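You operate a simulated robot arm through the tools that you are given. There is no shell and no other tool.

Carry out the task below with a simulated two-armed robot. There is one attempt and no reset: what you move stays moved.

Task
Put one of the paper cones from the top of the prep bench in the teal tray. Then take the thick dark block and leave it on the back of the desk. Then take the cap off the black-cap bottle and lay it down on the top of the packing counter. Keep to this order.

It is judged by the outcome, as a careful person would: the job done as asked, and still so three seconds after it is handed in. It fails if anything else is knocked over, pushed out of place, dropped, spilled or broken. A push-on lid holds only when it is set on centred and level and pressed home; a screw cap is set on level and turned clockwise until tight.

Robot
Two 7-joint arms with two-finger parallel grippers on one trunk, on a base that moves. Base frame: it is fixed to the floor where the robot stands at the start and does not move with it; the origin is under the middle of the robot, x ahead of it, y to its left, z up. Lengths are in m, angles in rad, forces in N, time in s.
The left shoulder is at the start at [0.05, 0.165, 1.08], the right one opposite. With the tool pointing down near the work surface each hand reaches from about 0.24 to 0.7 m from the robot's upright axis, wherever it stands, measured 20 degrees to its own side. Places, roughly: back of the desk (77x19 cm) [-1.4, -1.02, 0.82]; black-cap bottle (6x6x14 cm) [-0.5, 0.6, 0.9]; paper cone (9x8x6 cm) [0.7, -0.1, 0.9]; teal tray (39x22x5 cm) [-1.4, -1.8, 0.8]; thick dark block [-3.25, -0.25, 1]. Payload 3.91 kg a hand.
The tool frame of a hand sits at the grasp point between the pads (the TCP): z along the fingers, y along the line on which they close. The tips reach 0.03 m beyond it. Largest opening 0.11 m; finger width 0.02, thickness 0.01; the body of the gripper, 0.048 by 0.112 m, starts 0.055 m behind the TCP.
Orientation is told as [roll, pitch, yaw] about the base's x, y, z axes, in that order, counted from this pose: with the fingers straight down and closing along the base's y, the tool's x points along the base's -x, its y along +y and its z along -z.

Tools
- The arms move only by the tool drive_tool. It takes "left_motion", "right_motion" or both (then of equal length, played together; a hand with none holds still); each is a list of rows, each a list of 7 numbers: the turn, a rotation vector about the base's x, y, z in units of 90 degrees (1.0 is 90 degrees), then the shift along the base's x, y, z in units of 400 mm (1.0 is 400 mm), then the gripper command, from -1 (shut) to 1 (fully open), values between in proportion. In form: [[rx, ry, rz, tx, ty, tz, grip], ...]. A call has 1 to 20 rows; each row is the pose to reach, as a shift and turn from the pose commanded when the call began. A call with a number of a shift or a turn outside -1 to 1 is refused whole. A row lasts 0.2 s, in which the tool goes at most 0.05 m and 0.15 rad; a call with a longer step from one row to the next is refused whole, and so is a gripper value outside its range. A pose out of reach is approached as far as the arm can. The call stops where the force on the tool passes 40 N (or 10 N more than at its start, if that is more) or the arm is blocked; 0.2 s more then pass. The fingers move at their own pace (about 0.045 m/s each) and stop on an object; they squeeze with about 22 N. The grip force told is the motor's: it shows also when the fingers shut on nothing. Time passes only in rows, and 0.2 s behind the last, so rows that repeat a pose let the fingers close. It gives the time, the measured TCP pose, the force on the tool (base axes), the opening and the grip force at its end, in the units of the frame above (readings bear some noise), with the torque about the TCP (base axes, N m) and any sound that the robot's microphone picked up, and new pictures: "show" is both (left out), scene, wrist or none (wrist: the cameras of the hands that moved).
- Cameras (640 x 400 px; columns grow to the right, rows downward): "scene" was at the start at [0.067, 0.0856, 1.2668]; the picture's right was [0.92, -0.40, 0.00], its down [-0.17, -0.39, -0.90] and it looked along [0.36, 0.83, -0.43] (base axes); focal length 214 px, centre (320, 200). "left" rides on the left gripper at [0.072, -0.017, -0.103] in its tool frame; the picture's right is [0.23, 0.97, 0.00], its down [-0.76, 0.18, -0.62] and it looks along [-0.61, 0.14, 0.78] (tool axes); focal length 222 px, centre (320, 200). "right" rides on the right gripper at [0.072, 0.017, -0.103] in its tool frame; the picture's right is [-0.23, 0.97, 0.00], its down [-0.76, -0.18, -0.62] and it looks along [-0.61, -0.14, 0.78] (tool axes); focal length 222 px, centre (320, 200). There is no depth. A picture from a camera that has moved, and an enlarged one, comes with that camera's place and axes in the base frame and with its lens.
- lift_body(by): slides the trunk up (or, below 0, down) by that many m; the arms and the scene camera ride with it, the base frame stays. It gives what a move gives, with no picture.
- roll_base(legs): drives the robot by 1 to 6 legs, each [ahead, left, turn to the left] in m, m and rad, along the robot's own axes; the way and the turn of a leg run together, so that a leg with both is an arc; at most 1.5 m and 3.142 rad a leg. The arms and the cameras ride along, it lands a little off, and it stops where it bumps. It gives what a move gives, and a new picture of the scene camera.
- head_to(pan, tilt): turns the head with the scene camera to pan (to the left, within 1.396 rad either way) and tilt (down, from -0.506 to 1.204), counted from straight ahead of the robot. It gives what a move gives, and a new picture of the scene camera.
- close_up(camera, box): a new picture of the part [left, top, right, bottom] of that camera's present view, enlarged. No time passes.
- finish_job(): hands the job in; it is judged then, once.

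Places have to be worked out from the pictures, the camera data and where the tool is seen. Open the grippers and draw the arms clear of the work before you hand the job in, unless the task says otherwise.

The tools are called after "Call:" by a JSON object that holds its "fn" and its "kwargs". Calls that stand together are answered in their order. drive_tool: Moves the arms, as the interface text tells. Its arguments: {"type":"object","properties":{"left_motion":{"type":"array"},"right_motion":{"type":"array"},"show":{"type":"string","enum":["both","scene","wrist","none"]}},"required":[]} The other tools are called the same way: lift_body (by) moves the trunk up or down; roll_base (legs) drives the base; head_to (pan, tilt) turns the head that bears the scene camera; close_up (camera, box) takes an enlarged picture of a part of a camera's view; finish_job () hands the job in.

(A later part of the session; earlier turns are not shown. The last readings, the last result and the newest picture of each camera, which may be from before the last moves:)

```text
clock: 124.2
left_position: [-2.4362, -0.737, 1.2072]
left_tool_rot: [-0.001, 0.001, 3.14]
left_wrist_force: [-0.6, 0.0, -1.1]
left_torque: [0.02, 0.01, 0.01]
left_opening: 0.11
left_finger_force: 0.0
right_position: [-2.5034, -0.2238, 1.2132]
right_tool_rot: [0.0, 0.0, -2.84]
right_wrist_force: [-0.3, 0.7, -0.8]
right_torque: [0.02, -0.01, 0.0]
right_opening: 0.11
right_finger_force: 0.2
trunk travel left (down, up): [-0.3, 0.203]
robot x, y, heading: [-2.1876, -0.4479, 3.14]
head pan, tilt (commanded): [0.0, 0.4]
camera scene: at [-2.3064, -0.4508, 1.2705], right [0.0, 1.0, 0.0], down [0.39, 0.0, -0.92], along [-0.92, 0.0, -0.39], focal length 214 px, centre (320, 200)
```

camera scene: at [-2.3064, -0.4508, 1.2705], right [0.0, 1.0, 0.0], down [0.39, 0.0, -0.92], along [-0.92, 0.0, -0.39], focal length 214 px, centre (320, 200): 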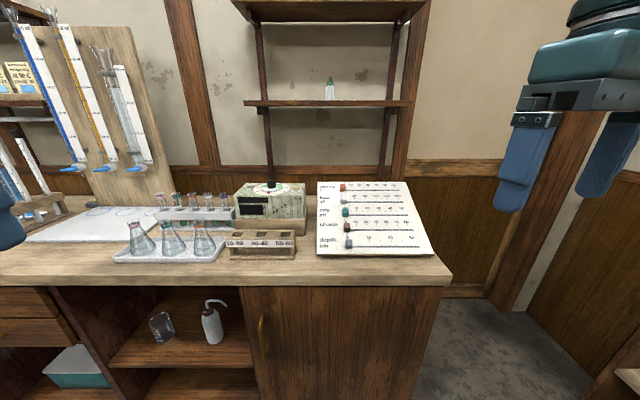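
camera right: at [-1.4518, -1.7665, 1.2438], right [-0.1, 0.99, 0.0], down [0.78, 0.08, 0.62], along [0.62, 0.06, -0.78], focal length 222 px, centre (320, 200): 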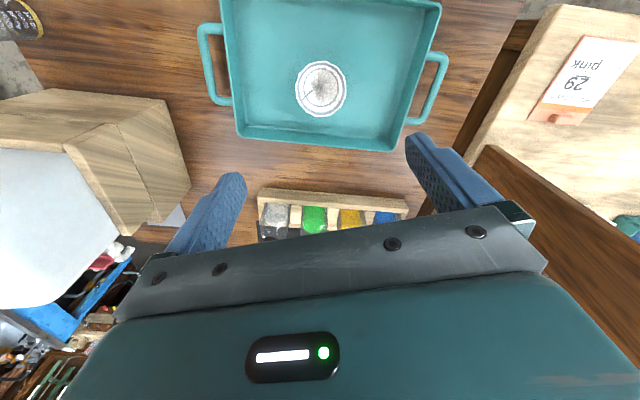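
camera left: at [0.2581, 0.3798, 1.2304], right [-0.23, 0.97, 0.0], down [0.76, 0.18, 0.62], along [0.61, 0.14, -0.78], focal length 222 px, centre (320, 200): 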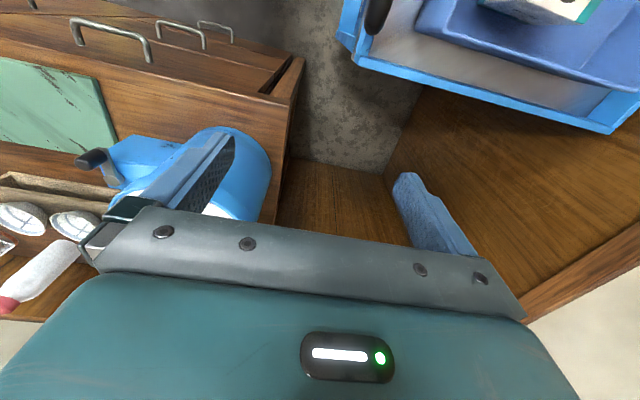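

Call:
{"fn": "close_up", "kwargs": {"camera": "scene", "box": [210, 150, 450, 300]}}

Call:
{"fn": "close_up", "kwargs": {"camera": "scene", "box": [310, 175, 438, 255]}}

Call:
{"fn": "close_up", "kwargs": {"camera": "scene", "box": [220, 170, 316, 265]}}

```text
2.67 times, centred on (330, 225) of scene
camera zoom: at [-2.3064, -0.4508, 1.2705], right [0.0, 1.0, 0.0], down [0.39, 0.0, -0.92], along [-0.92, 0.0, -0.39], focal length 572 px, centre (293, 133)
```

zoom: 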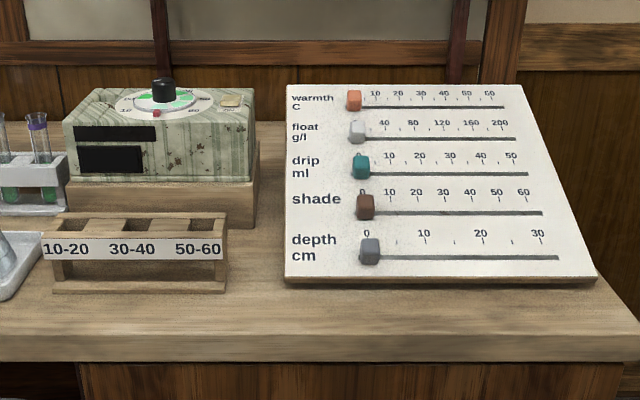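

```text
5.00 times, centred on (374, 215) of scene
camera zoom: at [-2.3064, -0.4508, 1.2705], right [0.0, 1.0, 0.0], down [0.39, 0.0, -0.92], along [-0.92, 0.0, -0.39], focal length 1072 px, centre (50, 125)
```

zoom: 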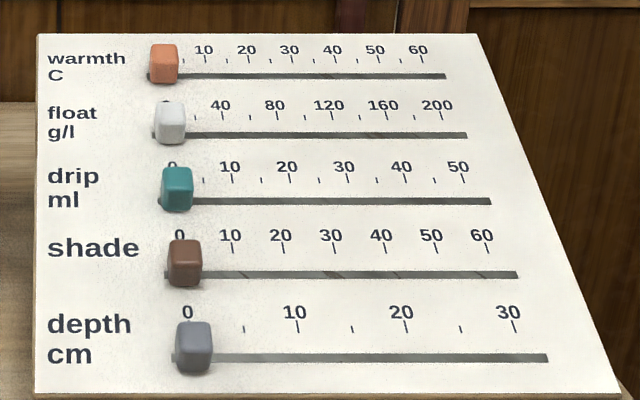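

```text
4.21 times, centred on (268, 218) of scene
camera zoom: at [-2.3064, -0.4508, 1.2705], right [0.0, 1.0, 0.0], down [0.39, 0.0, -0.92], along [-0.92, 0.0, -0.39], focal length 903 px, centre (539, 126)
```

zoom: 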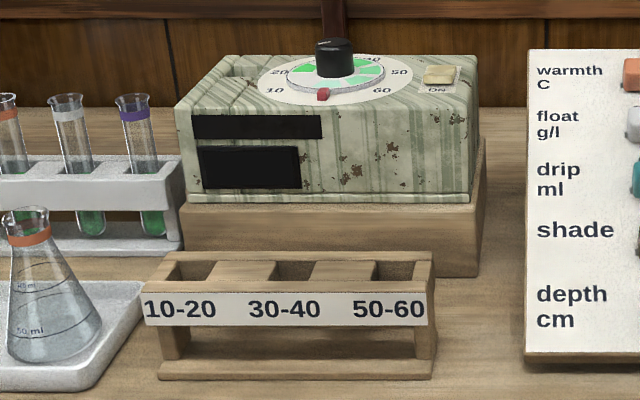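

No plain dark block is obvious here; the given place (-3.25,-0.25,1.0) falls just behind the top of the slider board. I raise the trunk to look over it.

Call:
{"fn": "lift_body", "kwargs": {"by": 0.2}}

Call:
{"fn": "head_to", "kwargs": {"pan": -0.2, "tilt": 0.5}}

Call:
{"fn": "close_up", "kwargs": {"camera": "scene", "box": [160, 100, 400, 250]}}

```text
clock: 126.4
left_position: [-2.4368, -0.7381, 1.4065]
left_tool_rot: [0.0, -0.002, 3.14]
left_wrist_force: [-0.3, 0.4, 0.2]
left_torque: [0.03, -0.03, -0.02]
left_opening: 0.11
left_finger_force: 0.1
right_position: [-2.5039, -0.223, 1.4126]
right_tool_rot: [0.0, 0.001, -2.843]
right_wrist_force: [-0.2, -0.2, 0.7]
right_torque: [0.0, -0.01, 0.0]
right_opening: 0.1102
right_finger_force: 0.0
trunk travel left (down, up): [-0.5, 0.003]
robot x, y, heading: [-2.1861, -0.4503, 3.14]
head pan, tilt (commanded): [0.0, 0.4]
```

```text
clock: 127.1
left_position: [-2.4363, -0.7375, 1.4079]
left_tool_rot: [0.001, 0.002, 3.141]
left_wrist_force: [0.7, 0.4, -0.2]
left_torque: [-0.01, -0.03, -0.01]
left_opening: 0.1103
left_finger_force: 0.1
right_position: [-2.5024, -0.2237, 1.4124]
right_tool_rot: [0.001, 0.0, -2.842]
right_wrist_force: [0.2, -0.5, -0.1]
right_torque: [0.0, -0.01, -0.02]
right_opening: 0.1101
right_finger_force: 0.0
trunk travel left (down, up): [-0.5, 0.003]
robot x, y, heading: [-2.1847, -0.4487, 3.14]
head pan, tilt (commanded): [-0.201, 0.499]
camera scene: at [-2.3029, -0.4327, 1.4614], right [0.2, 0.98, 0.0], down [0.47, -0.1, -0.88], along [-0.86, 0.18, -0.48], focal length 214 px, centre (320, 200)
```

scene: 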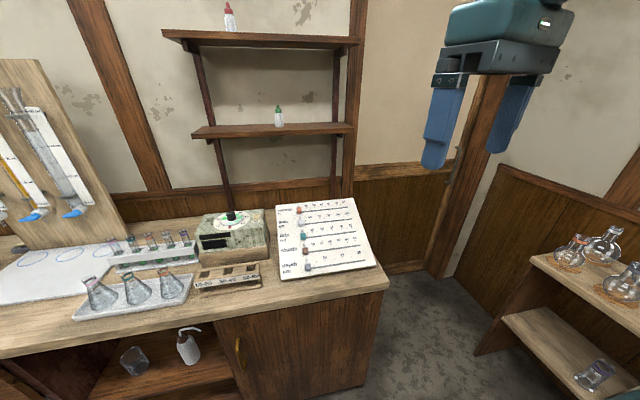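

```text
2.67 times, centred on (280, 175) of scene
camera zoom: at [-2.3029, -0.4327, 1.4614], right [0.2, 0.98, 0.0], down [0.47, -0.1, -0.88], along [-0.86, 0.18, -0.48], focal length 572 px, centre (427, 267)
```

zoom: 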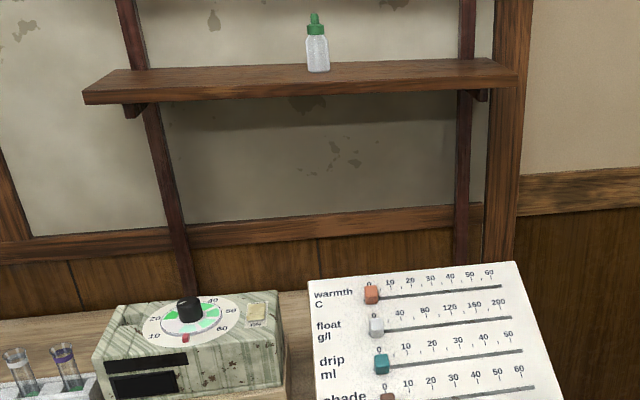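

Still hidden, if it lies behind the board. I move to the right so I can look along behind the board from the counter's end.

Call:
{"fn": "roll_base", "kwargs": {"legs": [[0.15, -0.5, 0.0]]}}

Call:
{"fn": "head_to", "kwargs": {"pan": 0.35, "tilt": 0.5}}

```text
clock: 132.1
left_position: [-2.5865, -0.2366, 1.4069]
left_tool_rot: [0.001, 0.001, -3.139]
left_wrist_force: [0.6, -0.8, -0.2]
left_torque: [0.02, -0.01, 0.05]
left_opening: 0.1101
left_finger_force: 0.0
right_position: [-2.6561, 0.2782, 1.4133]
right_tool_rot: [0.0, 0.001, -2.838]
right_wrist_force: [-0.4, 0.0, 0.4]
right_torque: [-0.02, -0.01, 0.0]
right_opening: 0.11
right_finger_force: 0.1
trunk travel left (down, up): [-0.5, 0.003]
robot x, y, heading: [-2.3376, 0.0518, -3.134]
head pan, tilt (commanded): [-0.201, 0.499]
camera scene: at [-2.4544, 0.07, 1.4614], right [0.2, 0.98, 0.0], down [0.47, -0.09, -0.88], along [-0.86, 0.17, -0.48], focal length 214 px, centre (320, 200)
```

scene: 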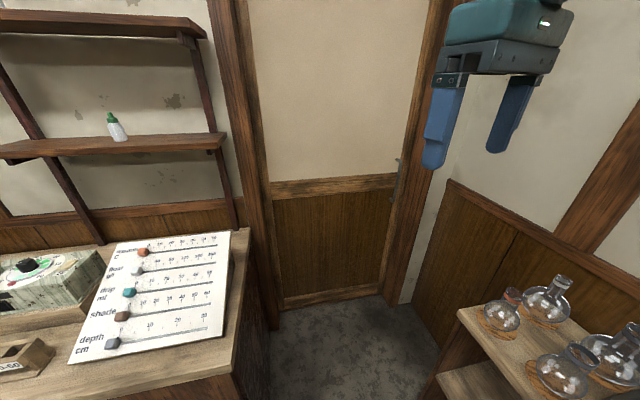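

```text
clock: 133.0
left_position: [-2.5867, -0.2354, 1.4076]
left_tool_rot: [-0.002, 0.0, -3.138]
left_wrist_force: [0.2, -1.0, -0.9]
left_torque: [-0.02, 0.0, -0.01]
left_opening: 0.1101
left_finger_force: 0.0
right_position: [-2.6558, 0.2789, 1.4132]
right_tool_rot: [0.001, 0.001, -2.837]
right_wrist_force: [0.5, 0.4, 0.0]
right_torque: [-0.01, -0.01, -0.02]
right_opening: 0.1099
right_finger_force: 0.0
trunk travel left (down, up): [-0.5, 0.003]
robot x, y, heading: [-2.3364, 0.0497, -3.136]
head pan, tilt (commanded): [0.351, 0.499]
camera scene: at [-2.4505, 0.0207, 1.4614], right [-0.35, 0.94, 0.0], down [0.45, 0.17, -0.88], along [-0.82, -0.3, -0.48], focal length 214 px, centre (320, 200)
```

scene: 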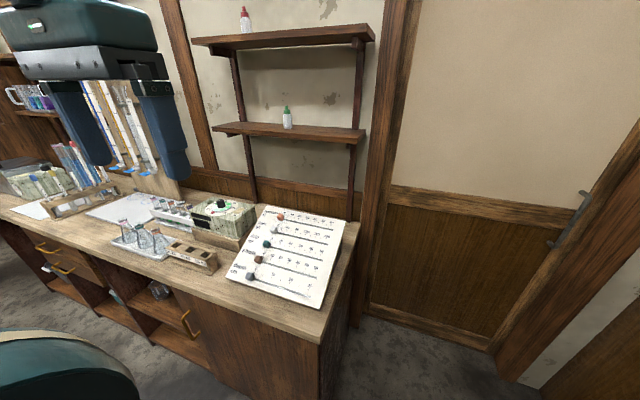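

Call:
{"fn": "close_up", "kwargs": {"camera": "scene", "box": [220, 150, 400, 262]}}

Call:
{"fn": "close_up", "kwargs": {"camera": "scene", "box": [0, 60, 220, 300]}}

```text
3.56 times, centred on (310, 206) of scene
camera zoom: at [-2.4505, 0.0207, 1.4614], right [-0.35, 0.94, 0.0], down [0.45, 0.17, -0.88], along [-0.82, -0.3, -0.48], focal length 763 px, centre (356, 179)
```

zoom: 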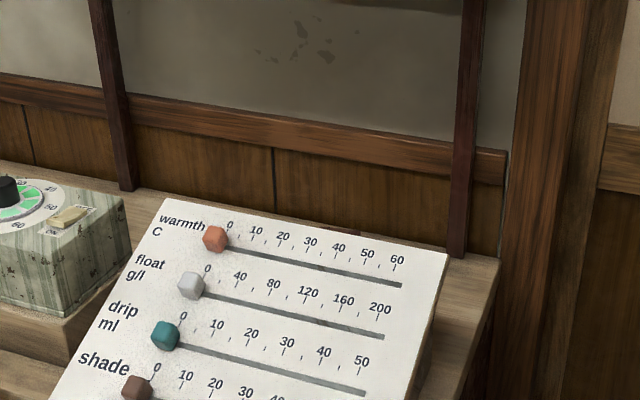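

```text
1.67 times, centred on (110, 180) of scene
camera zoom: at [-2.4505, 0.0207, 1.4614], right [-0.35, 0.94, 0.0], down [0.45, 0.17, -0.88], along [-0.82, -0.3, -0.48], focal length 358 px, centre (670, 233)
```

zoom: 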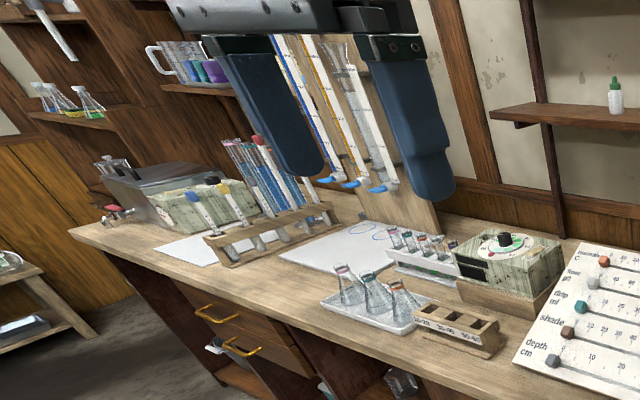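

Nothing like a dark block is visible on the counter; the only hidden strip is just behind the slider board. I use the left wrist camera to look over the board.

Call:
{"fn": "drive_tool", "kwargs": {"left_motion": [[0, 0, 0, -0.1, 0.0, 0, 1], [0, 0, 0, -0.2, 0.0, 0, 1], [0, 0, 0, -0.3, 0.0, 0, 1], [0, 0, 0, -0.4, 0.0, 0, 1], [0, 0, 0, -0.5, 0.0, 0, 1], [0, 0, 0, -0.6, 0.0, 0, 1], [0, 0, 0, -0.68, 0.0, 0, 1]]}}

```text
clock: 134.6
left_position: [-2.8456, -0.2398, 1.3979]
left_tool_rot: [-0.002, -0.003, -3.136]
left_wrist_force: [-0.5, 0.1, 0.0]
left_torque: [0.01, 0.01, 0.0]
left_opening: 0.1098
left_finger_force: 0.0
left hand out of reach, approached as far as the arm can: row 7
right_position: [-2.6552, 0.2757, 1.4131]
right_tool_rot: [0.0, 0.0, -2.839]
right_wrist_force: [0.3, 0.1, -0.3]
right_torque: [0.03, 0.01, -0.01]
right_opening: 0.1099
right_finger_force: 0.1
trunk travel left (down, up): [-0.5, 0.003]
robot x, y, heading: [-2.3376, 0.0536, -3.136]
head pan, tilt (commanded): [0.351, 0.499]
camera scene: at [-2.4501, 0.0202, 1.4614], right [-0.35, 0.94, 0.0], down [0.45, 0.17, -0.88], along [-0.82, -0.31, -0.48], focal length 214 px, centre (320, 200)
camera left: at [-2.7733, -0.2226, 1.5], right [0.23, -0.97, 0.0], down [-0.76, -0.18, 0.62], along [-0.61, -0.14, -0.78], focal length 222 px, centre (320, 200)
```

scene: 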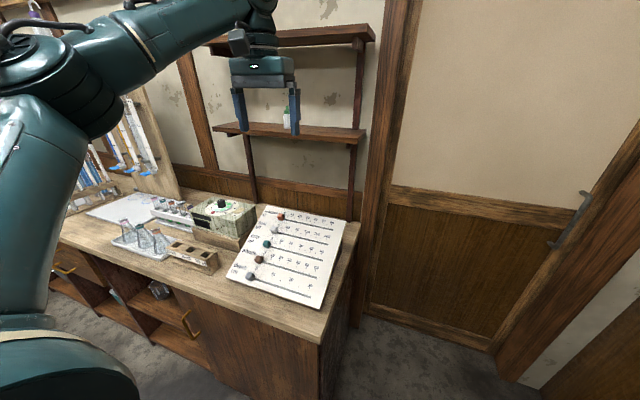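
left: 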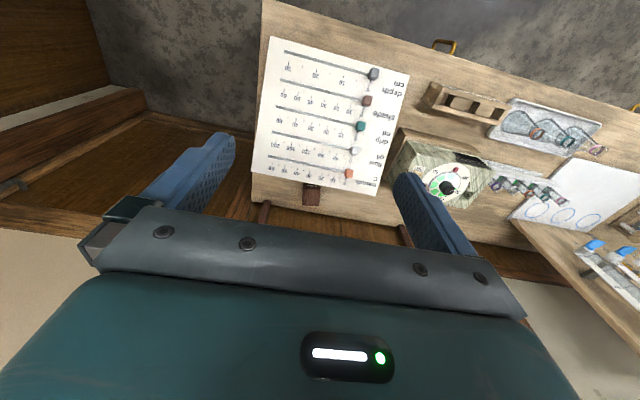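

There is a dark block just behind the board, near pixel (312,193) in the left wrist view. I zoom in.

Call:
{"fn": "close_up", "kwargs": {"camera": "left", "box": [240, 140, 400, 240]}}

```text
4.00 times, centred on (320, 190) of left
camera zoom: at [-2.7733, -0.2226, 1.5], right [0.23, -0.97, 0.0], down [-0.76, -0.18, 0.62], along [-0.61, -0.14, -0.78], focal length 888 px, centre (320, 240)
```

zoom: 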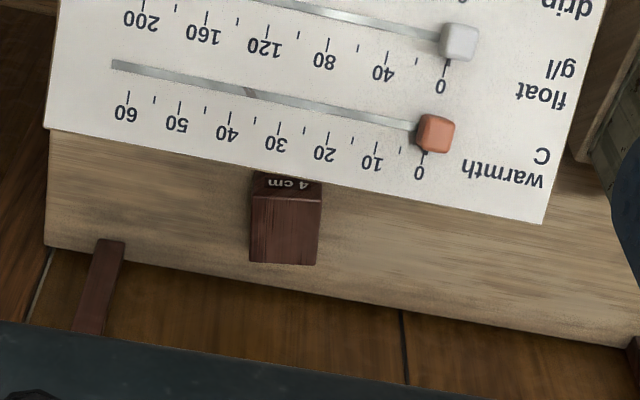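

The hidden block is dark brown, marked "4 cm", standing just behind the slider board at about (-3.18,-0.29). I'll approach it with the left arm from the counter's right end. First I retract the hands.

Call:
{"fn": "drive_tool", "kwargs": {"left_motion": [[0, 0, 0, 0.11, 0.0, 0, 1], [0, 0, 0, 0.22, 0.0, 0, 1], [0, 0, 0, 0.33, 0.0, 0, 1], [0, 0, 0, 0.44, 0.0, 0, 1], [0, 0, 0, 0.55, 0.0, 0, 1], [0, 0, 0, 0.66, 0.0, 0, 1]], "right_motion": [[0, 0, 0, 0.05, -0.06, 0, 1], [0, 0, 0, 0.1, -0.12, 0, 1], [0, 0, 0, 0.15, -0.175, 0, 1], [0, 0, 0, 0.15, -0.175, 0, 1], [0, 0, 0, 0.15, -0.175, 0, 1], [0, 0, 0, 0.15, -0.175, 0, 1]], "show": "none"}}

Call:
{"fn": "roll_base", "kwargs": {"legs": [[0.0, 0.0, 0.536]]}}

Call:
{"fn": "head_to", "kwargs": {"pan": -0.3, "tilt": 0.6}}

```text
clock: 136.0
left_position: [-2.5782, -0.2417, 1.3953]
left_tool_rot: [0.001, -0.001, -3.138]
left_wrist_force: [1.5, 0.0, -1.0]
left_torque: [0.0, 0.02, 0.03]
left_opening: 0.1101
left_finger_force: 0.0
right_position: [-2.5947, 0.2067, 1.4127]
right_tool_rot: [0.001, -0.001, -2.838]
right_wrist_force: [0.7, 0.5, 0.3]
right_torque: [0.01, -0.01, 0.01]
right_opening: 0.1099
right_finger_force: 0.0
trunk travel left (down, up): [-0.5, 0.003]
robot x, y, heading: [-2.3364, 0.0531, -3.137]
head pan, tilt (commanded): [0.351, 0.499]
```

```text
clock: 137.9
left_position: [-2.3966, -0.3248, 1.3954]
left_tool_rot: [-0.001, 0.001, -2.602]
left_wrist_force: [-0.2, 0.3, 0.0]
left_torque: [-0.02, 0.01, 0.0]
left_opening: 0.1101
left_finger_force: 0.1
right_position: [-2.6384, 0.0527, 1.414]
right_tool_rot: [-0.001, 0.0, -2.301]
right_wrist_force: [-0.2, 0.5, 0.8]
right_torque: [0.0, 0.0, 0.01]
right_opening: 0.11
right_finger_force: 0.0
trunk travel left (down, up): [-0.5, 0.003]
robot x, y, heading: [-2.3373, 0.0545, -2.606]
head pan, tilt (commanded): [0.351, 0.499]
camera scene: at [-2.4181, -0.0335, 1.4614], right [-0.78, 0.63, 0.0], down [0.3, 0.37, -0.88], along [-0.55, -0.68, -0.48], focal length 214 px, centre (320, 200)
```

scene: 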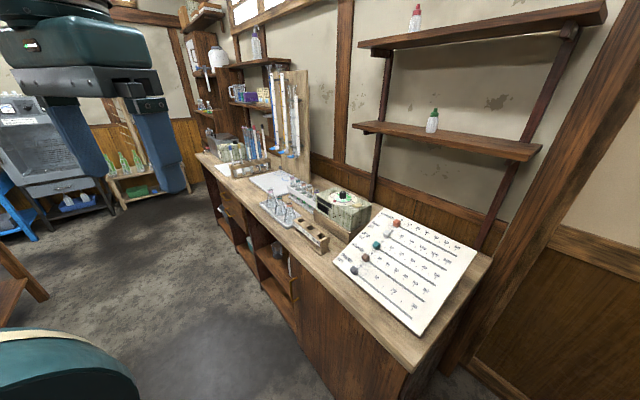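

```text
clock: 139.0
left_position: [-2.3977, -0.3248, 1.3947]
left_tool_rot: [0.0, 0.001, -2.602]
left_wrist_force: [-0.2, 0.8, 0.3]
left_torque: [0.01, 0.0, 0.0]
left_opening: 0.11
left_finger_force: 0.1
right_position: [-2.6388, 0.0529, 1.4129]
right_tool_rot: [0.0, -0.002, -2.302]
right_wrist_force: [-0.7, 0.3, 0.0]
right_torque: [-0.02, 0.0, 0.01]
right_opening: 0.1102
right_finger_force: 0.1
trunk travel left (down, up): [-0.5, 0.003]
robot x, y, heading: [-2.3352, 0.0487, -2.602]
head pan, tilt (commanded): [-0.3, 0.6]
camera scene: at [-2.4468, 0.0162, 1.4523], right [-0.24, 0.97, 0.0], down [0.55, 0.13, -0.83], along [-0.8, -0.2, -0.56], focal length 214 px, centre (320, 200)
```

scene: 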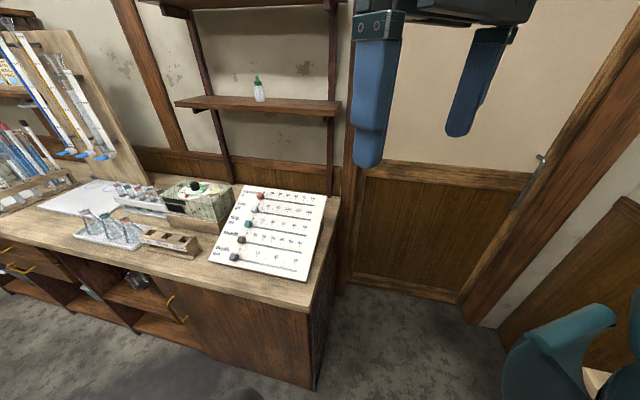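

Clear floor by the door. I roll in two straight legs around the counter corner to about (-2.90,0.27).

Call:
{"fn": "roll_base", "kwargs": {"legs": [[-0.11, -0.185, 0.0], [0.483, -0.288, 0.0]]}}

Call:
{"fn": "head_to", "kwargs": {"pan": 0.5, "tilt": 0.7}}

```text
clock: 140.8
left_position: [-2.3995, -0.197, 1.3952]
left_tool_rot: [0.0, 0.0, -2.603]
left_wrist_force: [-0.5, -0.4, 0.4]
left_torque: [0.0, -0.01, 0.0]
left_opening: 0.1099
left_finger_force: 0.0
right_position: [-2.6411, 0.1808, 1.4126]
right_tool_rot: [-0.001, 0.002, -2.306]
right_wrist_force: [-0.8, 0.3, 0.2]
right_torque: [0.02, 0.03, 0.03]
right_opening: 0.1099
right_finger_force: 0.1
trunk travel left (down, up): [-0.5, 0.003]
robot x, y, heading: [-2.3382, 0.1806, -2.605]
head pan, tilt (commanded): [-0.3, 0.6]
stopped in leg 1: the robot was blocked; the commanded pose is now the measured one
camera scene: at [-2.4479, 0.143, 1.4522], right [-0.24, 0.97, 0.0], down [0.55, 0.13, -0.82], along [-0.8, -0.19, -0.57], focal length 214 px, centre (320, 200)
```

scene: 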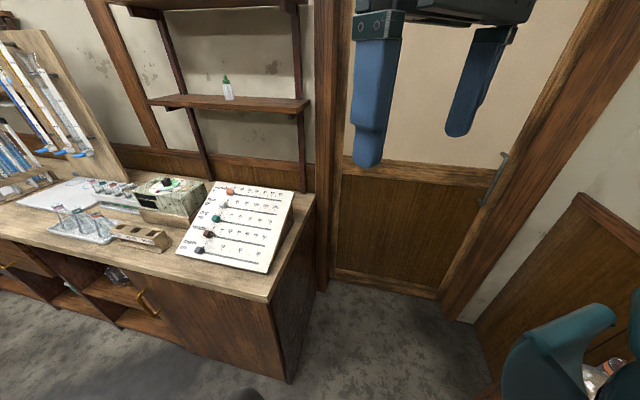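

```text
clock: 141.9
left_position: [-2.3985, -0.1974, 1.3956]
left_tool_rot: [0.001, 0.001, -2.603]
left_wrist_force: [-0.8, 0.0, -0.4]
left_torque: [0.01, -0.02, 0.0]
left_opening: 0.1101
left_finger_force: 0.1
right_position: [-2.6403, 0.1831, 1.4135]
right_tool_rot: [0.0, 0.0, -2.304]
right_wrist_force: [-1.0, 0.6, -0.4]
right_torque: [-0.03, 0.0, -0.01]
right_opening: 0.11
right_finger_force: 0.1
trunk travel left (down, up): [-0.5, 0.003]
robot x, y, heading: [-2.3393, 0.1819, -2.599]
head pan, tilt (commanded): [0.499, 0.7]
camera scene: at [-2.4054, 0.0929, 1.4437], right [-0.86, 0.51, 0.0], down [0.33, 0.55, -0.77], along [-0.39, -0.66, -0.64], focal length 214 px, centre (320, 200)
```

scene: 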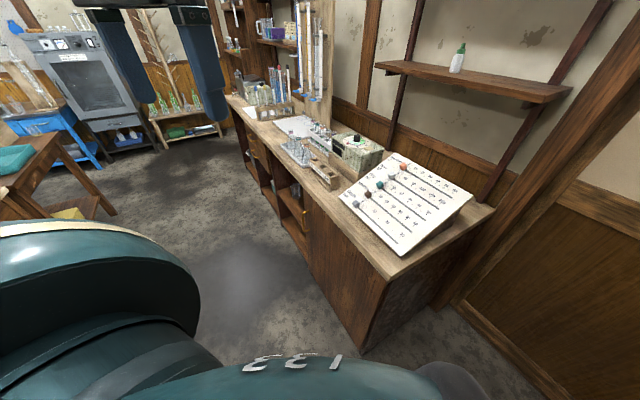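

The base was blocked in the first leg, likely by the low flask bench on the right. I check that nothing there was disturbed.

Call:
{"fn": "head_to", "kwargs": {"pan": -1.2, "tilt": 0.6}}

```text
clock: 143.7
left_position: [-2.3996, -0.1965, 1.3951]
left_tool_rot: [0.001, -0.001, -2.605]
left_wrist_force: [-0.6, -0.5, -0.1]
left_torque: [-0.01, 0.02, 0.0]
left_opening: 0.11
left_finger_force: 0.1
right_position: [-2.6406, 0.1823, 1.4134]
right_tool_rot: [-0.001, -0.001, -2.303]
right_wrist_force: [-0.2, 0.6, -0.5]
right_torque: [0.01, -0.03, -0.02]
right_opening: 0.1098
right_finger_force: 0.1
trunk travel left (down, up): [-0.5, 0.003]
robot x, y, heading: [-2.3396, 0.1815, -2.604]
head pan, tilt (commanded): [-1.201, 0.6]
camera scene: at [-2.4319, 0.2202, 1.4523], right [0.61, 0.79, 0.0], down [0.45, -0.35, -0.83], along [-0.65, 0.51, -0.56], focal length 214 px, centre (320, 200)
```

scene: 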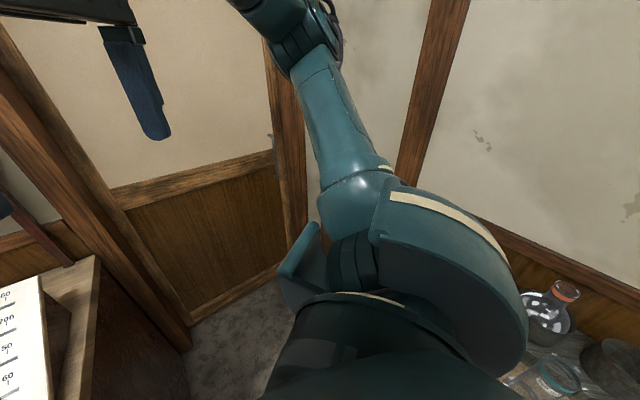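

The low bench's front (y≈0.5–0.65) stopped the base corner; flasks there stand upright. I take a path that first eases away, then goes diagonally between counter corner and bench.

Call:
{"fn": "roll_base", "kwargs": {"legs": [[0.0154, 0.0258, 0.0], [0.115, -0.22, 0.0], [0.3, -0.179, 0.0]]}}

Call:
{"fn": "head_to", "kwargs": {"pan": 0.5, "tilt": 0.7}}

```text
clock: 148.6
left_position: [-2.957, -0.0976, 1.3953]
left_tool_rot: [-0.001, 0.001, -2.601]
left_wrist_force: [-0.2, -0.4, -0.3]
left_torque: [-0.01, -0.01, 0.0]
left_opening: 0.1099
left_finger_force: 0.1
right_position: [-3.1994, 0.2804, 1.4128]
right_tool_rot: [0.001, 0.001, -2.301]
right_wrist_force: [-0.4, 0.6, -0.6]
right_torque: [0.02, -0.06, -0.02]
right_opening: 0.1099
right_finger_force: 0.0
trunk travel left (down, up): [-0.5, 0.003]
robot x, y, heading: [-2.896, 0.2775, -2.602]
head pan, tilt (commanded): [-1.201, 0.6]
camera scene: at [-2.9909, 0.3179, 1.4523], right [0.61, 0.79, 0.0], down [0.45, -0.35, -0.82], along [-0.65, 0.51, -0.57], focal length 214 px, centre (320, 200)
```

scene: 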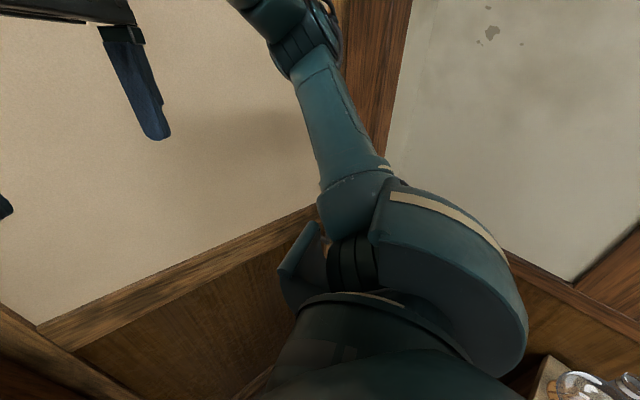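

```text
clock: 150.3
left_position: [-2.9573, -0.0978, 1.3952]
left_tool_rot: [0.0, 0.001, -2.601]
left_wrist_force: [-0.7, 0.2, 0.2]
left_torque: [0.01, 0.03, -0.01]
left_opening: 0.11
left_finger_force: 0.1
right_position: [-3.1995, 0.2802, 1.4133]
right_tool_rot: [0.0, 0.0, -2.301]
right_wrist_force: [-0.2, -0.9, -0.2]
right_torque: [-0.03, -0.03, 0.01]
right_opening: 0.11
right_finger_force: 0.1
trunk travel left (down, up): [-0.5, 0.003]
robot x, y, heading: [-2.892, 0.2756, -2.601]
head pan, tilt (commanded): [0.499, 0.7]
camera scene: at [-2.9639, 0.1905, 1.4437], right [-0.86, 0.51, 0.0], down [0.33, 0.55, -0.76], along [-0.39, -0.66, -0.64], focal length 214 px, centre (320, 200)
```

scene: 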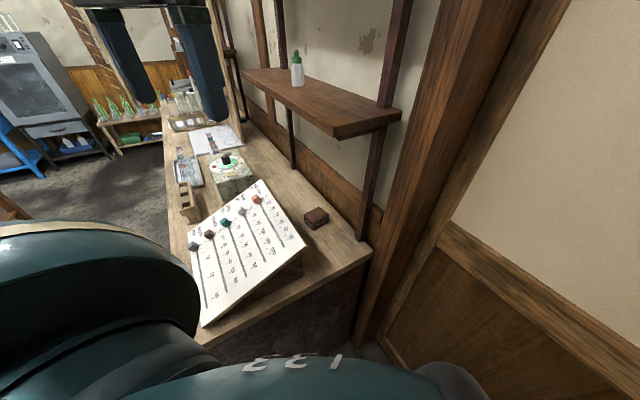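

The block is now plainly visible behind the board. I zoom to measure it.

Call:
{"fn": "close_up", "kwargs": {"camera": "scene", "box": [240, 170, 400, 270]}}

Call:
{"fn": "close_up", "kwargs": {"camera": "left", "box": [160, 60, 480, 260]}}

```text
4.00 times, centred on (320, 220) of scene
camera zoom: at [-2.9639, 0.1905, 1.4437], right [-0.86, 0.51, 0.0], down [0.33, 0.55, -0.76], along [-0.39, -0.66, -0.64], focal length 858 px, centre (320, 120)
```

zoom: 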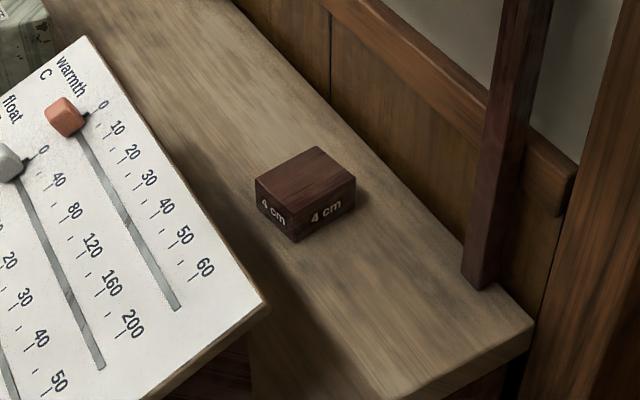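

```text
2.00 times, centred on (320, 160) of left
camera zoom: at [-2.9041, -0.0459, 1.4986], right [0.7, -0.72, 0.0], down [-0.56, -0.54, 0.62], along [-0.45, -0.43, -0.78], focal length 444 px, centre (320, 280)
```

zoom: 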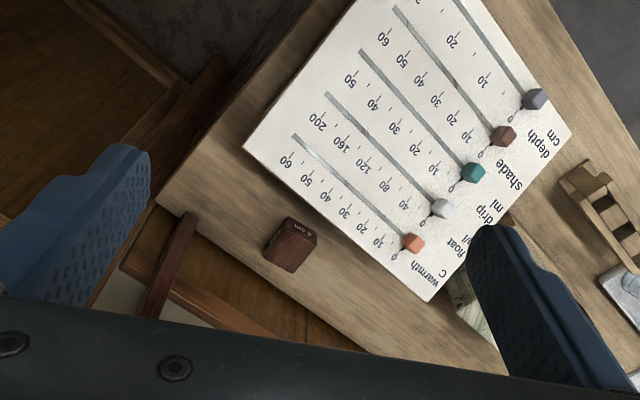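

The block measures about 7×5×4 cm, centre ≈(-3.225,-0.285), top z≈0.918, on a counter at z≈0.88; the shelf above (front x≈-3.16, z≈1.29) and board edge (x≈-3.10, z≈1.01) limit access. I'll come in low from the counter's end. First nudge the base closer and lower the trunk.

Call:
{"fn": "roll_base", "kwargs": {"legs": [[0.062, -0.014, 0.0]]}}

Call:
{"fn": "lift_body", "kwargs": {"by": -0.12}}

```text
clock: 151.3
left_position: [-3.0171, -0.1173, 1.3952]
left_tool_rot: [0.001, 0.002, -2.603]
left_wrist_force: [0.8, 0.3, 0.1]
left_torque: [-0.02, -0.02, -0.02]
left_opening: 0.11
left_finger_force: 0.1
right_position: [-3.2599, 0.2609, 1.4129]
right_tool_rot: [0.002, 0.001, -2.301]
right_wrist_force: [-0.3, -0.9, -0.5]
right_torque: [0.0, 0.04, -0.01]
right_opening: 0.1101
right_finger_force: 0.0
trunk travel left (down, up): [-0.5, 0.003]
robot x, y, heading: [-2.9523, 0.2582, -2.6]
head pan, tilt (commanded): [0.499, 0.7]
camera scene: at [-3.0244, 0.1706, 1.4436], right [-0.86, 0.51, 0.0], down [0.33, 0.56, -0.76], along [-0.39, -0.66, -0.64], focal length 214 px, centre (320, 200)
```

scene: 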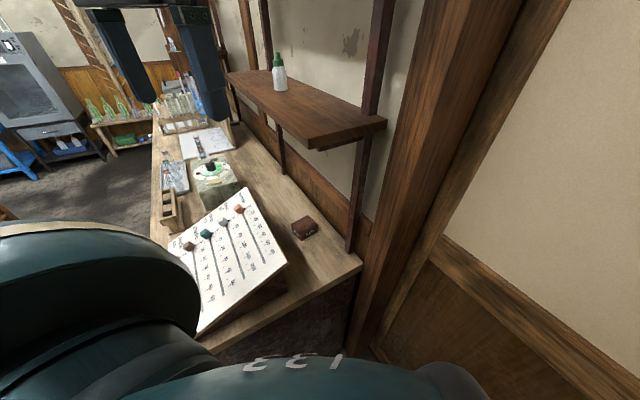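

```text
clock: 152.8
left_position: [-3.0169, -0.1171, 1.2756]
left_tool_rot: [0.0, 0.001, -2.603]
left_wrist_force: [-1.3, -0.1, -0.1]
left_torque: [0.0, -0.02, 0.02]
left_opening: 0.1098
left_finger_force: 0.0
right_position: [-3.2581, 0.2615, 1.2921]
right_tool_rot: [-0.001, 0.0, -2.299]
right_wrist_force: [0.0, -0.2, 0.4]
right_torque: [0.0, 0.0, 0.02]
right_opening: 0.1101
right_finger_force: 0.1
trunk travel left (down, up): [-0.38, 0.123]
robot x, y, heading: [-2.9597, 0.257, -2.605]
head pan, tilt (commanded): [0.499, 0.7]
```

Now I move the left hand out beyond the counter's end and turn its yaw to about -3.0, while moving the right hand a little away.

Call:
{"fn": "drive_tool", "kwargs": {"left_motion": [[0, 0, -0.085, 0, 0.12, 0, 1], [0, 0, -0.17, 0, 0.24, 0, 1], [0, 0, -0.255, 0, 0.36, -0.02, 1], [0, 0, -0.255, -0.1, 0.3675, -0.06, 1], [0, 0, -0.255, -0.2, 0.3675, -0.1, 1], [0, 0, -0.255, -0.3, 0.3675, -0.14, 1], [0, 0, -0.255, -0.4, 0.3675, -0.18, 1], [0, 0, -0.255, -0.445, 0.3675, -0.24, 1]], "right_motion": [[0, 0, 0, 0.03, 0.05, 0.0, 1], [0, 0, 0, 0.06, 0.1, 0.0, 1], [0, 0, 0, 0.09, 0.15, 0.0, 1], [0, 0, 0, 0.12, 0.2, 0.0, 1], [0, 0, 0, 0.12, 0.25, 0, 1], [0, 0, 0, 0.12, 0.3, 0, 1], [0, 0, 0, 0.12, 0.3, 0, 1], [0, 0, 0, 0.12, 0.3, 0, 1]]}}

```text
clock: 154.6
left_position: [-3.1746, 0.0196, 1.2062]
left_tool_rot: [0.003, -0.005, -3.0]
left_wrist_force: [0.8, 0.6, -0.3]
left_torque: [-0.02, 0.01, 0.0]
left_opening: 0.1099
left_finger_force: 0.1
left hand out of reach, approached as far as the arm can: row 7, 8
right_position: [-3.2077, 0.3758, 1.2892]
right_tool_rot: [0.001, -0.002, -2.3]
right_wrist_force: [0.3, 0.0, -0.8]
right_torque: [-0.02, 0.04, 0.02]
right_opening: 0.1098
right_finger_force: 0.0
right hand out of reach, approached as far as the arm can: row 6, 7, 8
trunk travel left (down, up): [-0.38, 0.123]
robot x, y, heading: [-2.955, 0.2582, -2.602]
head pan, tilt (commanded): [0.499, 0.7]
camera scene: at [-3.0225, 0.1718, 1.3238], right [-0.86, 0.51, 0.0], down [0.33, 0.55, -0.77], along [-0.39, -0.66, -0.64], focal length 214 px, centre (320, 200)
camera right: at [-3.1472, 0.419, 1.3921], right [0.57, -0.82, 0.0], down [-0.64, -0.45, 0.62], along [-0.51, -0.36, -0.78], focal length 222 px, centre (320, 200)
camera left: at [-3.1052, 0.0469, 1.3079], right [0.36, -0.93, 0.0], down [-0.73, -0.28, 0.63], along [-0.58, -0.23, -0.78], focal length 222 px, centre (320, 200)
```

scene: 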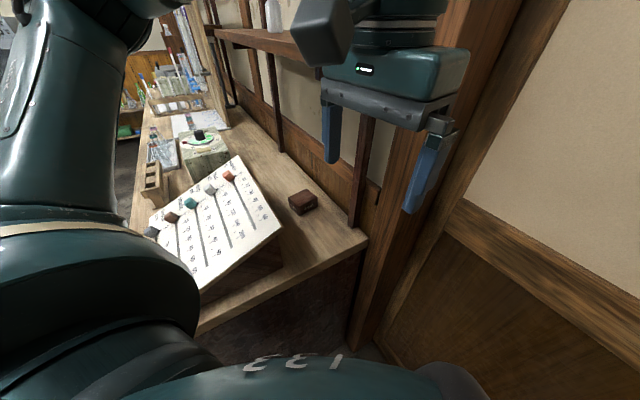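
right: 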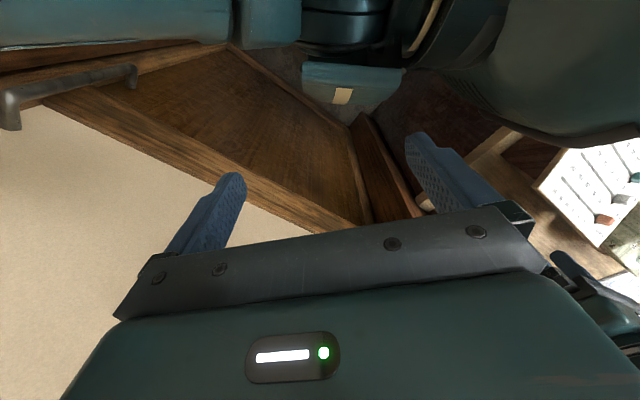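
left: 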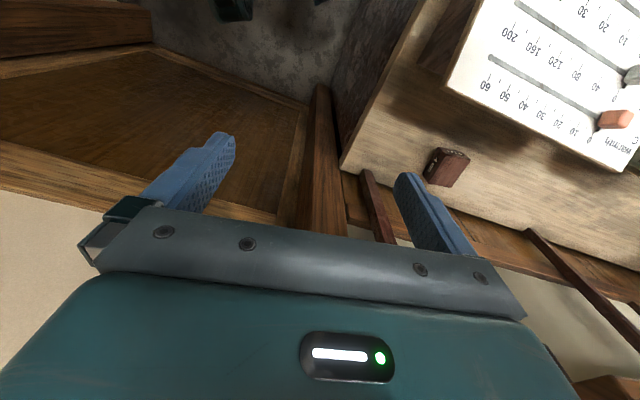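

The hand is at (-3.175,0.02,1.206), beyond the counter's end. I descend here to z≈0.97 (tips 0.94) and check.

Call:
{"fn": "drive_tool", "kwargs": {"left_motion": [[0, 0, 0, 0, 0, -0.1, 1], [0, 0, 0, 0, 0, -0.2, 1], [0, 0, 0, 0, 0, -0.3, 1], [0, 0, 0, 0, 0, -0.4, 1], [0, 0, 0, 0, 0, -0.5, 1], [0, 0, 0, 0, 0, -0.52, 1]]}}

```text
clock: 156.0
left_position: [-3.176, 0.0189, 0.9962]
left_tool_rot: [0.001, -0.001, -3.002]
left_wrist_force: [0.4, 1.0, -0.2]
left_torque: [0.0, 0.02, 0.02]
left_opening: 0.1099
left_finger_force: 0.0
right_position: [-3.2077, 0.3756, 1.2894]
right_tool_rot: [0.003, -0.001, -2.301]
right_wrist_force: [-0.5, -0.7, 0.3]
right_torque: [0.01, -0.01, 0.01]
right_opening: 0.11
right_finger_force: 0.1
trunk travel left (down, up): [-0.38, 0.123]
robot x, y, heading: [-2.9546, 0.2555, -2.599]
head pan, tilt (commanded): [0.499, 0.7]
camera scene: at [-3.0232, 0.1711, 1.3237], right [-0.86, 0.51, 0.0], down [0.33, 0.56, -0.77], along [-0.39, -0.66, -0.64], focal length 214 px, centre (320, 200)
camera left: at [-3.1058, 0.0464, 1.0987], right [0.36, -0.93, 0.0], down [-0.73, -0.28, 0.62], along [-0.58, -0.22, -0.78], focal length 222 px, centre (320, 200)
```

scene: 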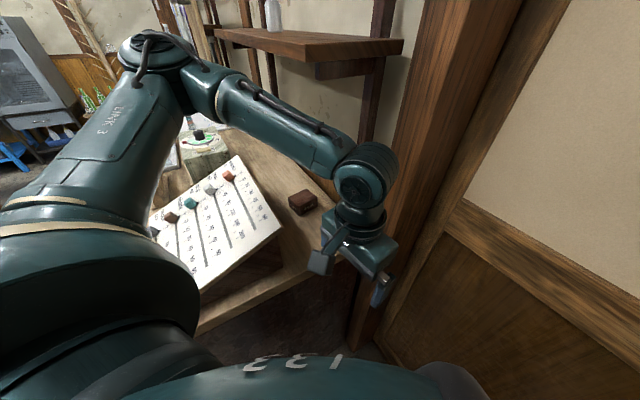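
left: 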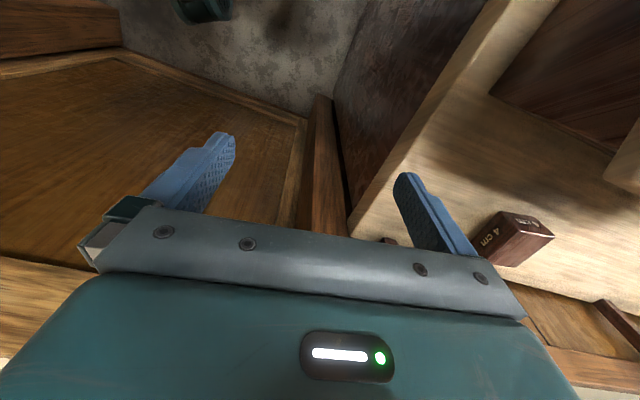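

Good, the arm is clear and the block in view. I slide the hand in -y over the counter at z≈0.967 toward the block.

Call:
{"fn": "drive_tool", "kwargs": {"left_motion": [[0, 0, 0, -0.02, -0.09, -0.02, 1], [0, 0, 0, -0.04, -0.18, -0.04, 1], [0, 0, 0, -0.06, -0.28, -0.06, 1], [0, 0, 0, -0.06, -0.38, -0.072, 1], [0, 0, 0, -0.06, -0.48, -0.072, 1], [0, 0, 0, -0.06, -0.58, -0.072, 1]]}}

```text
clock: 157.4
left_position: [-3.1996, -0.2137, 0.9671]
left_tool_rot: [0.0, -0.001, -3.005]
left_wrist_force: [1.2, 0.2, -0.3]
left_torque: [0.02, -0.01, 0.01]
left_opening: 0.11
left_finger_force: 0.1
right_position: [-3.2089, 0.3749, 1.2885]
right_tool_rot: [0.001, 0.0, -2.299]
right_wrist_force: [0.6, -0.8, 0.4]
right_torque: [0.0, -0.01, -0.01]
right_opening: 0.11
right_finger_force: 0.0
trunk travel left (down, up): [-0.38, 0.123]
robot x, y, heading: [-2.957, 0.2574, -2.602]
head pan, tilt (commanded): [0.499, 0.7]
camera scene: at [-3.0233, 0.1704, 1.3236], right [-0.86, 0.51, 0.0], down [0.33, 0.56, -0.76], along [-0.39, -0.66, -0.64], focal length 214 px, centre (320, 200)
camera left: at [-3.1299, -0.1871, 1.0696], right [0.36, -0.93, 0.0], down [-0.73, -0.28, 0.62], along [-0.58, -0.22, -0.78], focal length 222 px, centre (320, 200)
```

scene: 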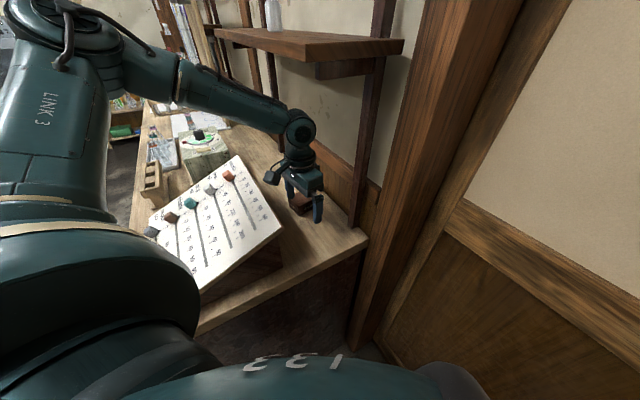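
left: 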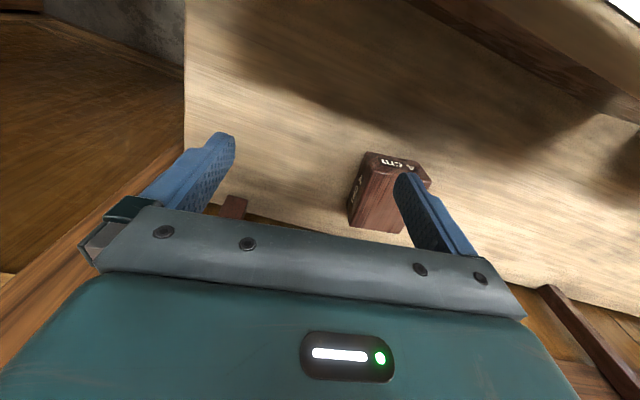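

Call:
{"fn": "close_up", "kwargs": {"camera": "left", "box": [300, 120, 460, 260]}}

```text
2.86 times, centred on (380, 190) of left
camera zoom: at [-3.1299, -0.1871, 1.0696], right [0.36, -0.93, 0.0], down [-0.73, -0.28, 0.62], along [-0.58, -0.22, -0.78], focal length 635 px, centre (149, 229)
```

zoom: 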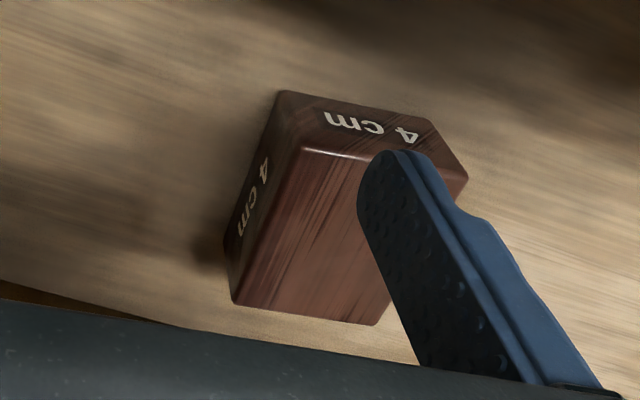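

Block refined: centre ≈(-3.228,-0.289), ~6.2×5.1 cm, top z≈0.918. I centre over it and descend to TCP z≈0.914 with open fingers.

Call:
{"fn": "drive_tool", "kwargs": {"left_motion": [[0, 0, 0, -0.03, -0.09, 0, 1], [0, 0, 0, -0.066, -0.188, 0, 1], [0, 0, 0, -0.066, -0.188, -0.03, 1], [0, 0, 0, -0.066, -0.188, -0.07, 1], [0, 0, 0, -0.066, -0.188, -0.105, 1], [0, 0, 0, -0.066, -0.188, -0.13, 1]]}}

```text
clock: 158.8
left_position: [-3.2262, -0.2895, 0.9144]
left_tool_rot: [0.0, 0.002, -3.002]
left_wrist_force: [-0.4, 0.5, 0.4]
left_torque: [-0.02, -0.02, -0.01]
left_opening: 0.1101
left_finger_force: 0.1
right_position: [-3.2095, 0.3759, 1.2898]
right_tool_rot: [0.002, 0.0, -2.301]
right_wrist_force: [-0.1, 0.6, 0.5]
right_torque: [0.03, 0.0, -0.03]
right_opening: 0.1101
right_finger_force: 0.1
trunk travel left (down, up): [-0.38, 0.123]
robot x, y, heading: [-2.9575, 0.2526, -2.599]
head pan, tilt (commanded): [0.499, 0.7]
camera scene: at [-3.0234, 0.1708, 1.3236], right [-0.86, 0.51, 0.0], down [0.33, 0.56, -0.76], along [-0.39, -0.66, -0.64], focal length 214 px, centre (320, 200)
camera left: at [-3.1568, -0.2617, 1.017], right [0.36, -0.93, 0.0], down [-0.73, -0.28, 0.62], along [-0.58, -0.23, -0.78], focal length 222 px, centre (320, 200)
```

scene: 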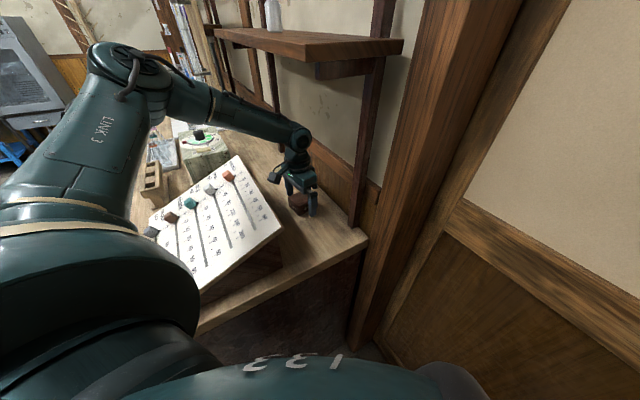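
left: 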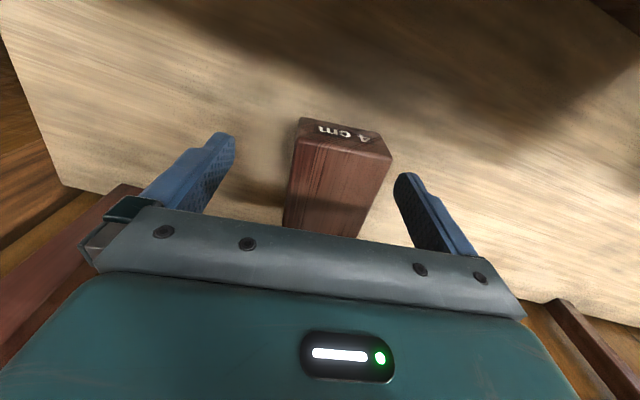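

The block is centred between the fingers. I close the gripper.

Call:
{"fn": "drive_tool", "kwargs": {"left_motion": [[0, 0, 0, 0, 0, 0, 0.3], [0, 0, 0, 0, 0, 0, -0.3], [0, 0, 0, 0, 0, 0, -1], [0, 0, 0, 0, 0, 0, -1], [0, 0, 0, 0, 0, 0, -1], [0, 0, 0, 0, 0, 0, -1]], "show": "wrist"}}

```text
clock: 160.2
left_position: [-3.2253, -0.289, 0.9135]
left_tool_rot: [0.001, 0.002, -3.002]
left_wrist_force: [0.1, -0.2, -0.3]
left_torque: [-0.01, -0.02, 0.01]
left_opening: 0.0602
left_finger_force: 21.8
right_position: [-3.2088, 0.3749, 1.2884]
right_tool_rot: [0.002, -0.003, -2.3]
right_wrist_force: [0.5, 1.0, -0.3]
right_torque: [0.01, 0.02, 0.0]
right_opening: 0.1102
right_finger_force: 0.0
trunk travel left (down, up): [-0.38, 0.123]
robot x, y, heading: [-2.9572, 0.2609, -2.603]
head pan, tilt (commanded): [0.499, 0.7]
camera left: at [-3.1567, -0.2615, 1.017], right [0.36, -0.93, 0.0], down [-0.73, -0.28, 0.62], along [-0.58, -0.22, -0.78], focal length 222 px, centre (320, 200)
```

left: 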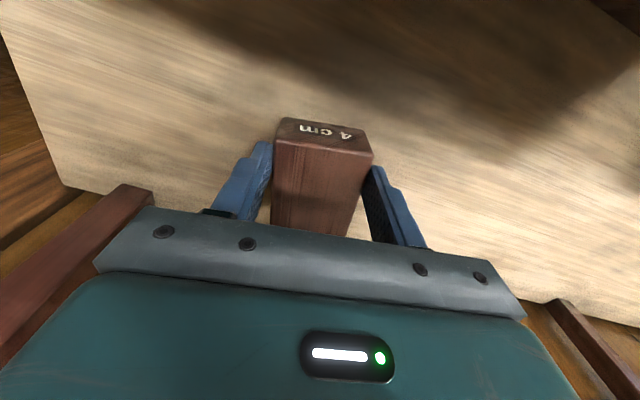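

Gripped at 0.060 with 22 N. I lift about 5 cm and check.

Call:
{"fn": "drive_tool", "kwargs": {"left_motion": [[0, 0, 0, 0, 0, 0.03, -1], [0, 0, 0, 0.02, 0, 0.07, -1], [0, 0, 0, 0.04, 0, 0.11, -1], [0, 0, 0, 0.06, 0.0, 0.135, -1], [0, 0, 0, 0.06, 0.0, 0.135, -1]]}}

```text
clock: 161.4
left_position: [-3.2013, -0.2886, 0.969]
left_tool_rot: [0.001, 0.0, -3.0]
left_wrist_force: [-0.6, 0.6, -0.1]
left_torque: [0.02, 0.01, 0.0]
left_opening: 0.06
left_finger_force: 22.2
right_position: [-3.208, 0.374, 1.289]
right_tool_rot: [0.001, -0.002, -2.301]
right_wrist_force: [0.3, 0.1, 0.2]
right_torque: [0.01, -0.03, 0.01]
right_opening: 0.1102
right_finger_force: 0.0
trunk travel left (down, up): [-0.38, 0.123]
robot x, y, heading: [-2.954, 0.2593, -2.6]
head pan, tilt (commanded): [0.499, 0.7]
camera scene: at [-3.0235, 0.1708, 1.3236], right [-0.86, 0.51, 0.0], down [0.33, 0.56, -0.76], along [-0.39, -0.66, -0.64], focal length 214 px, centre (320, 200)
camera left: at [-3.1325, -0.2613, 1.0718], right [0.36, -0.93, 0.0], down [-0.73, -0.28, 0.62], along [-0.58, -0.22, -0.78], focal length 222 px, centre (320, 200)
```

scene: 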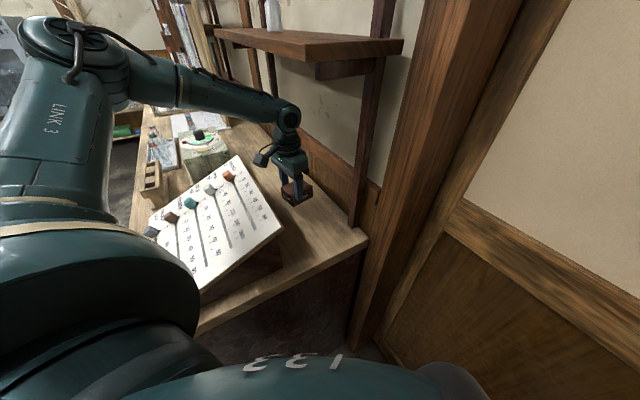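
left: 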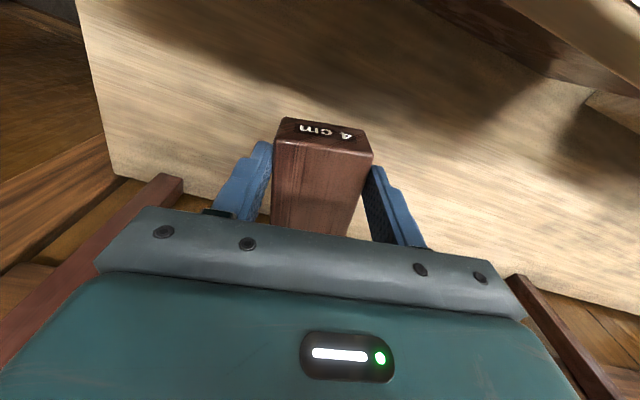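

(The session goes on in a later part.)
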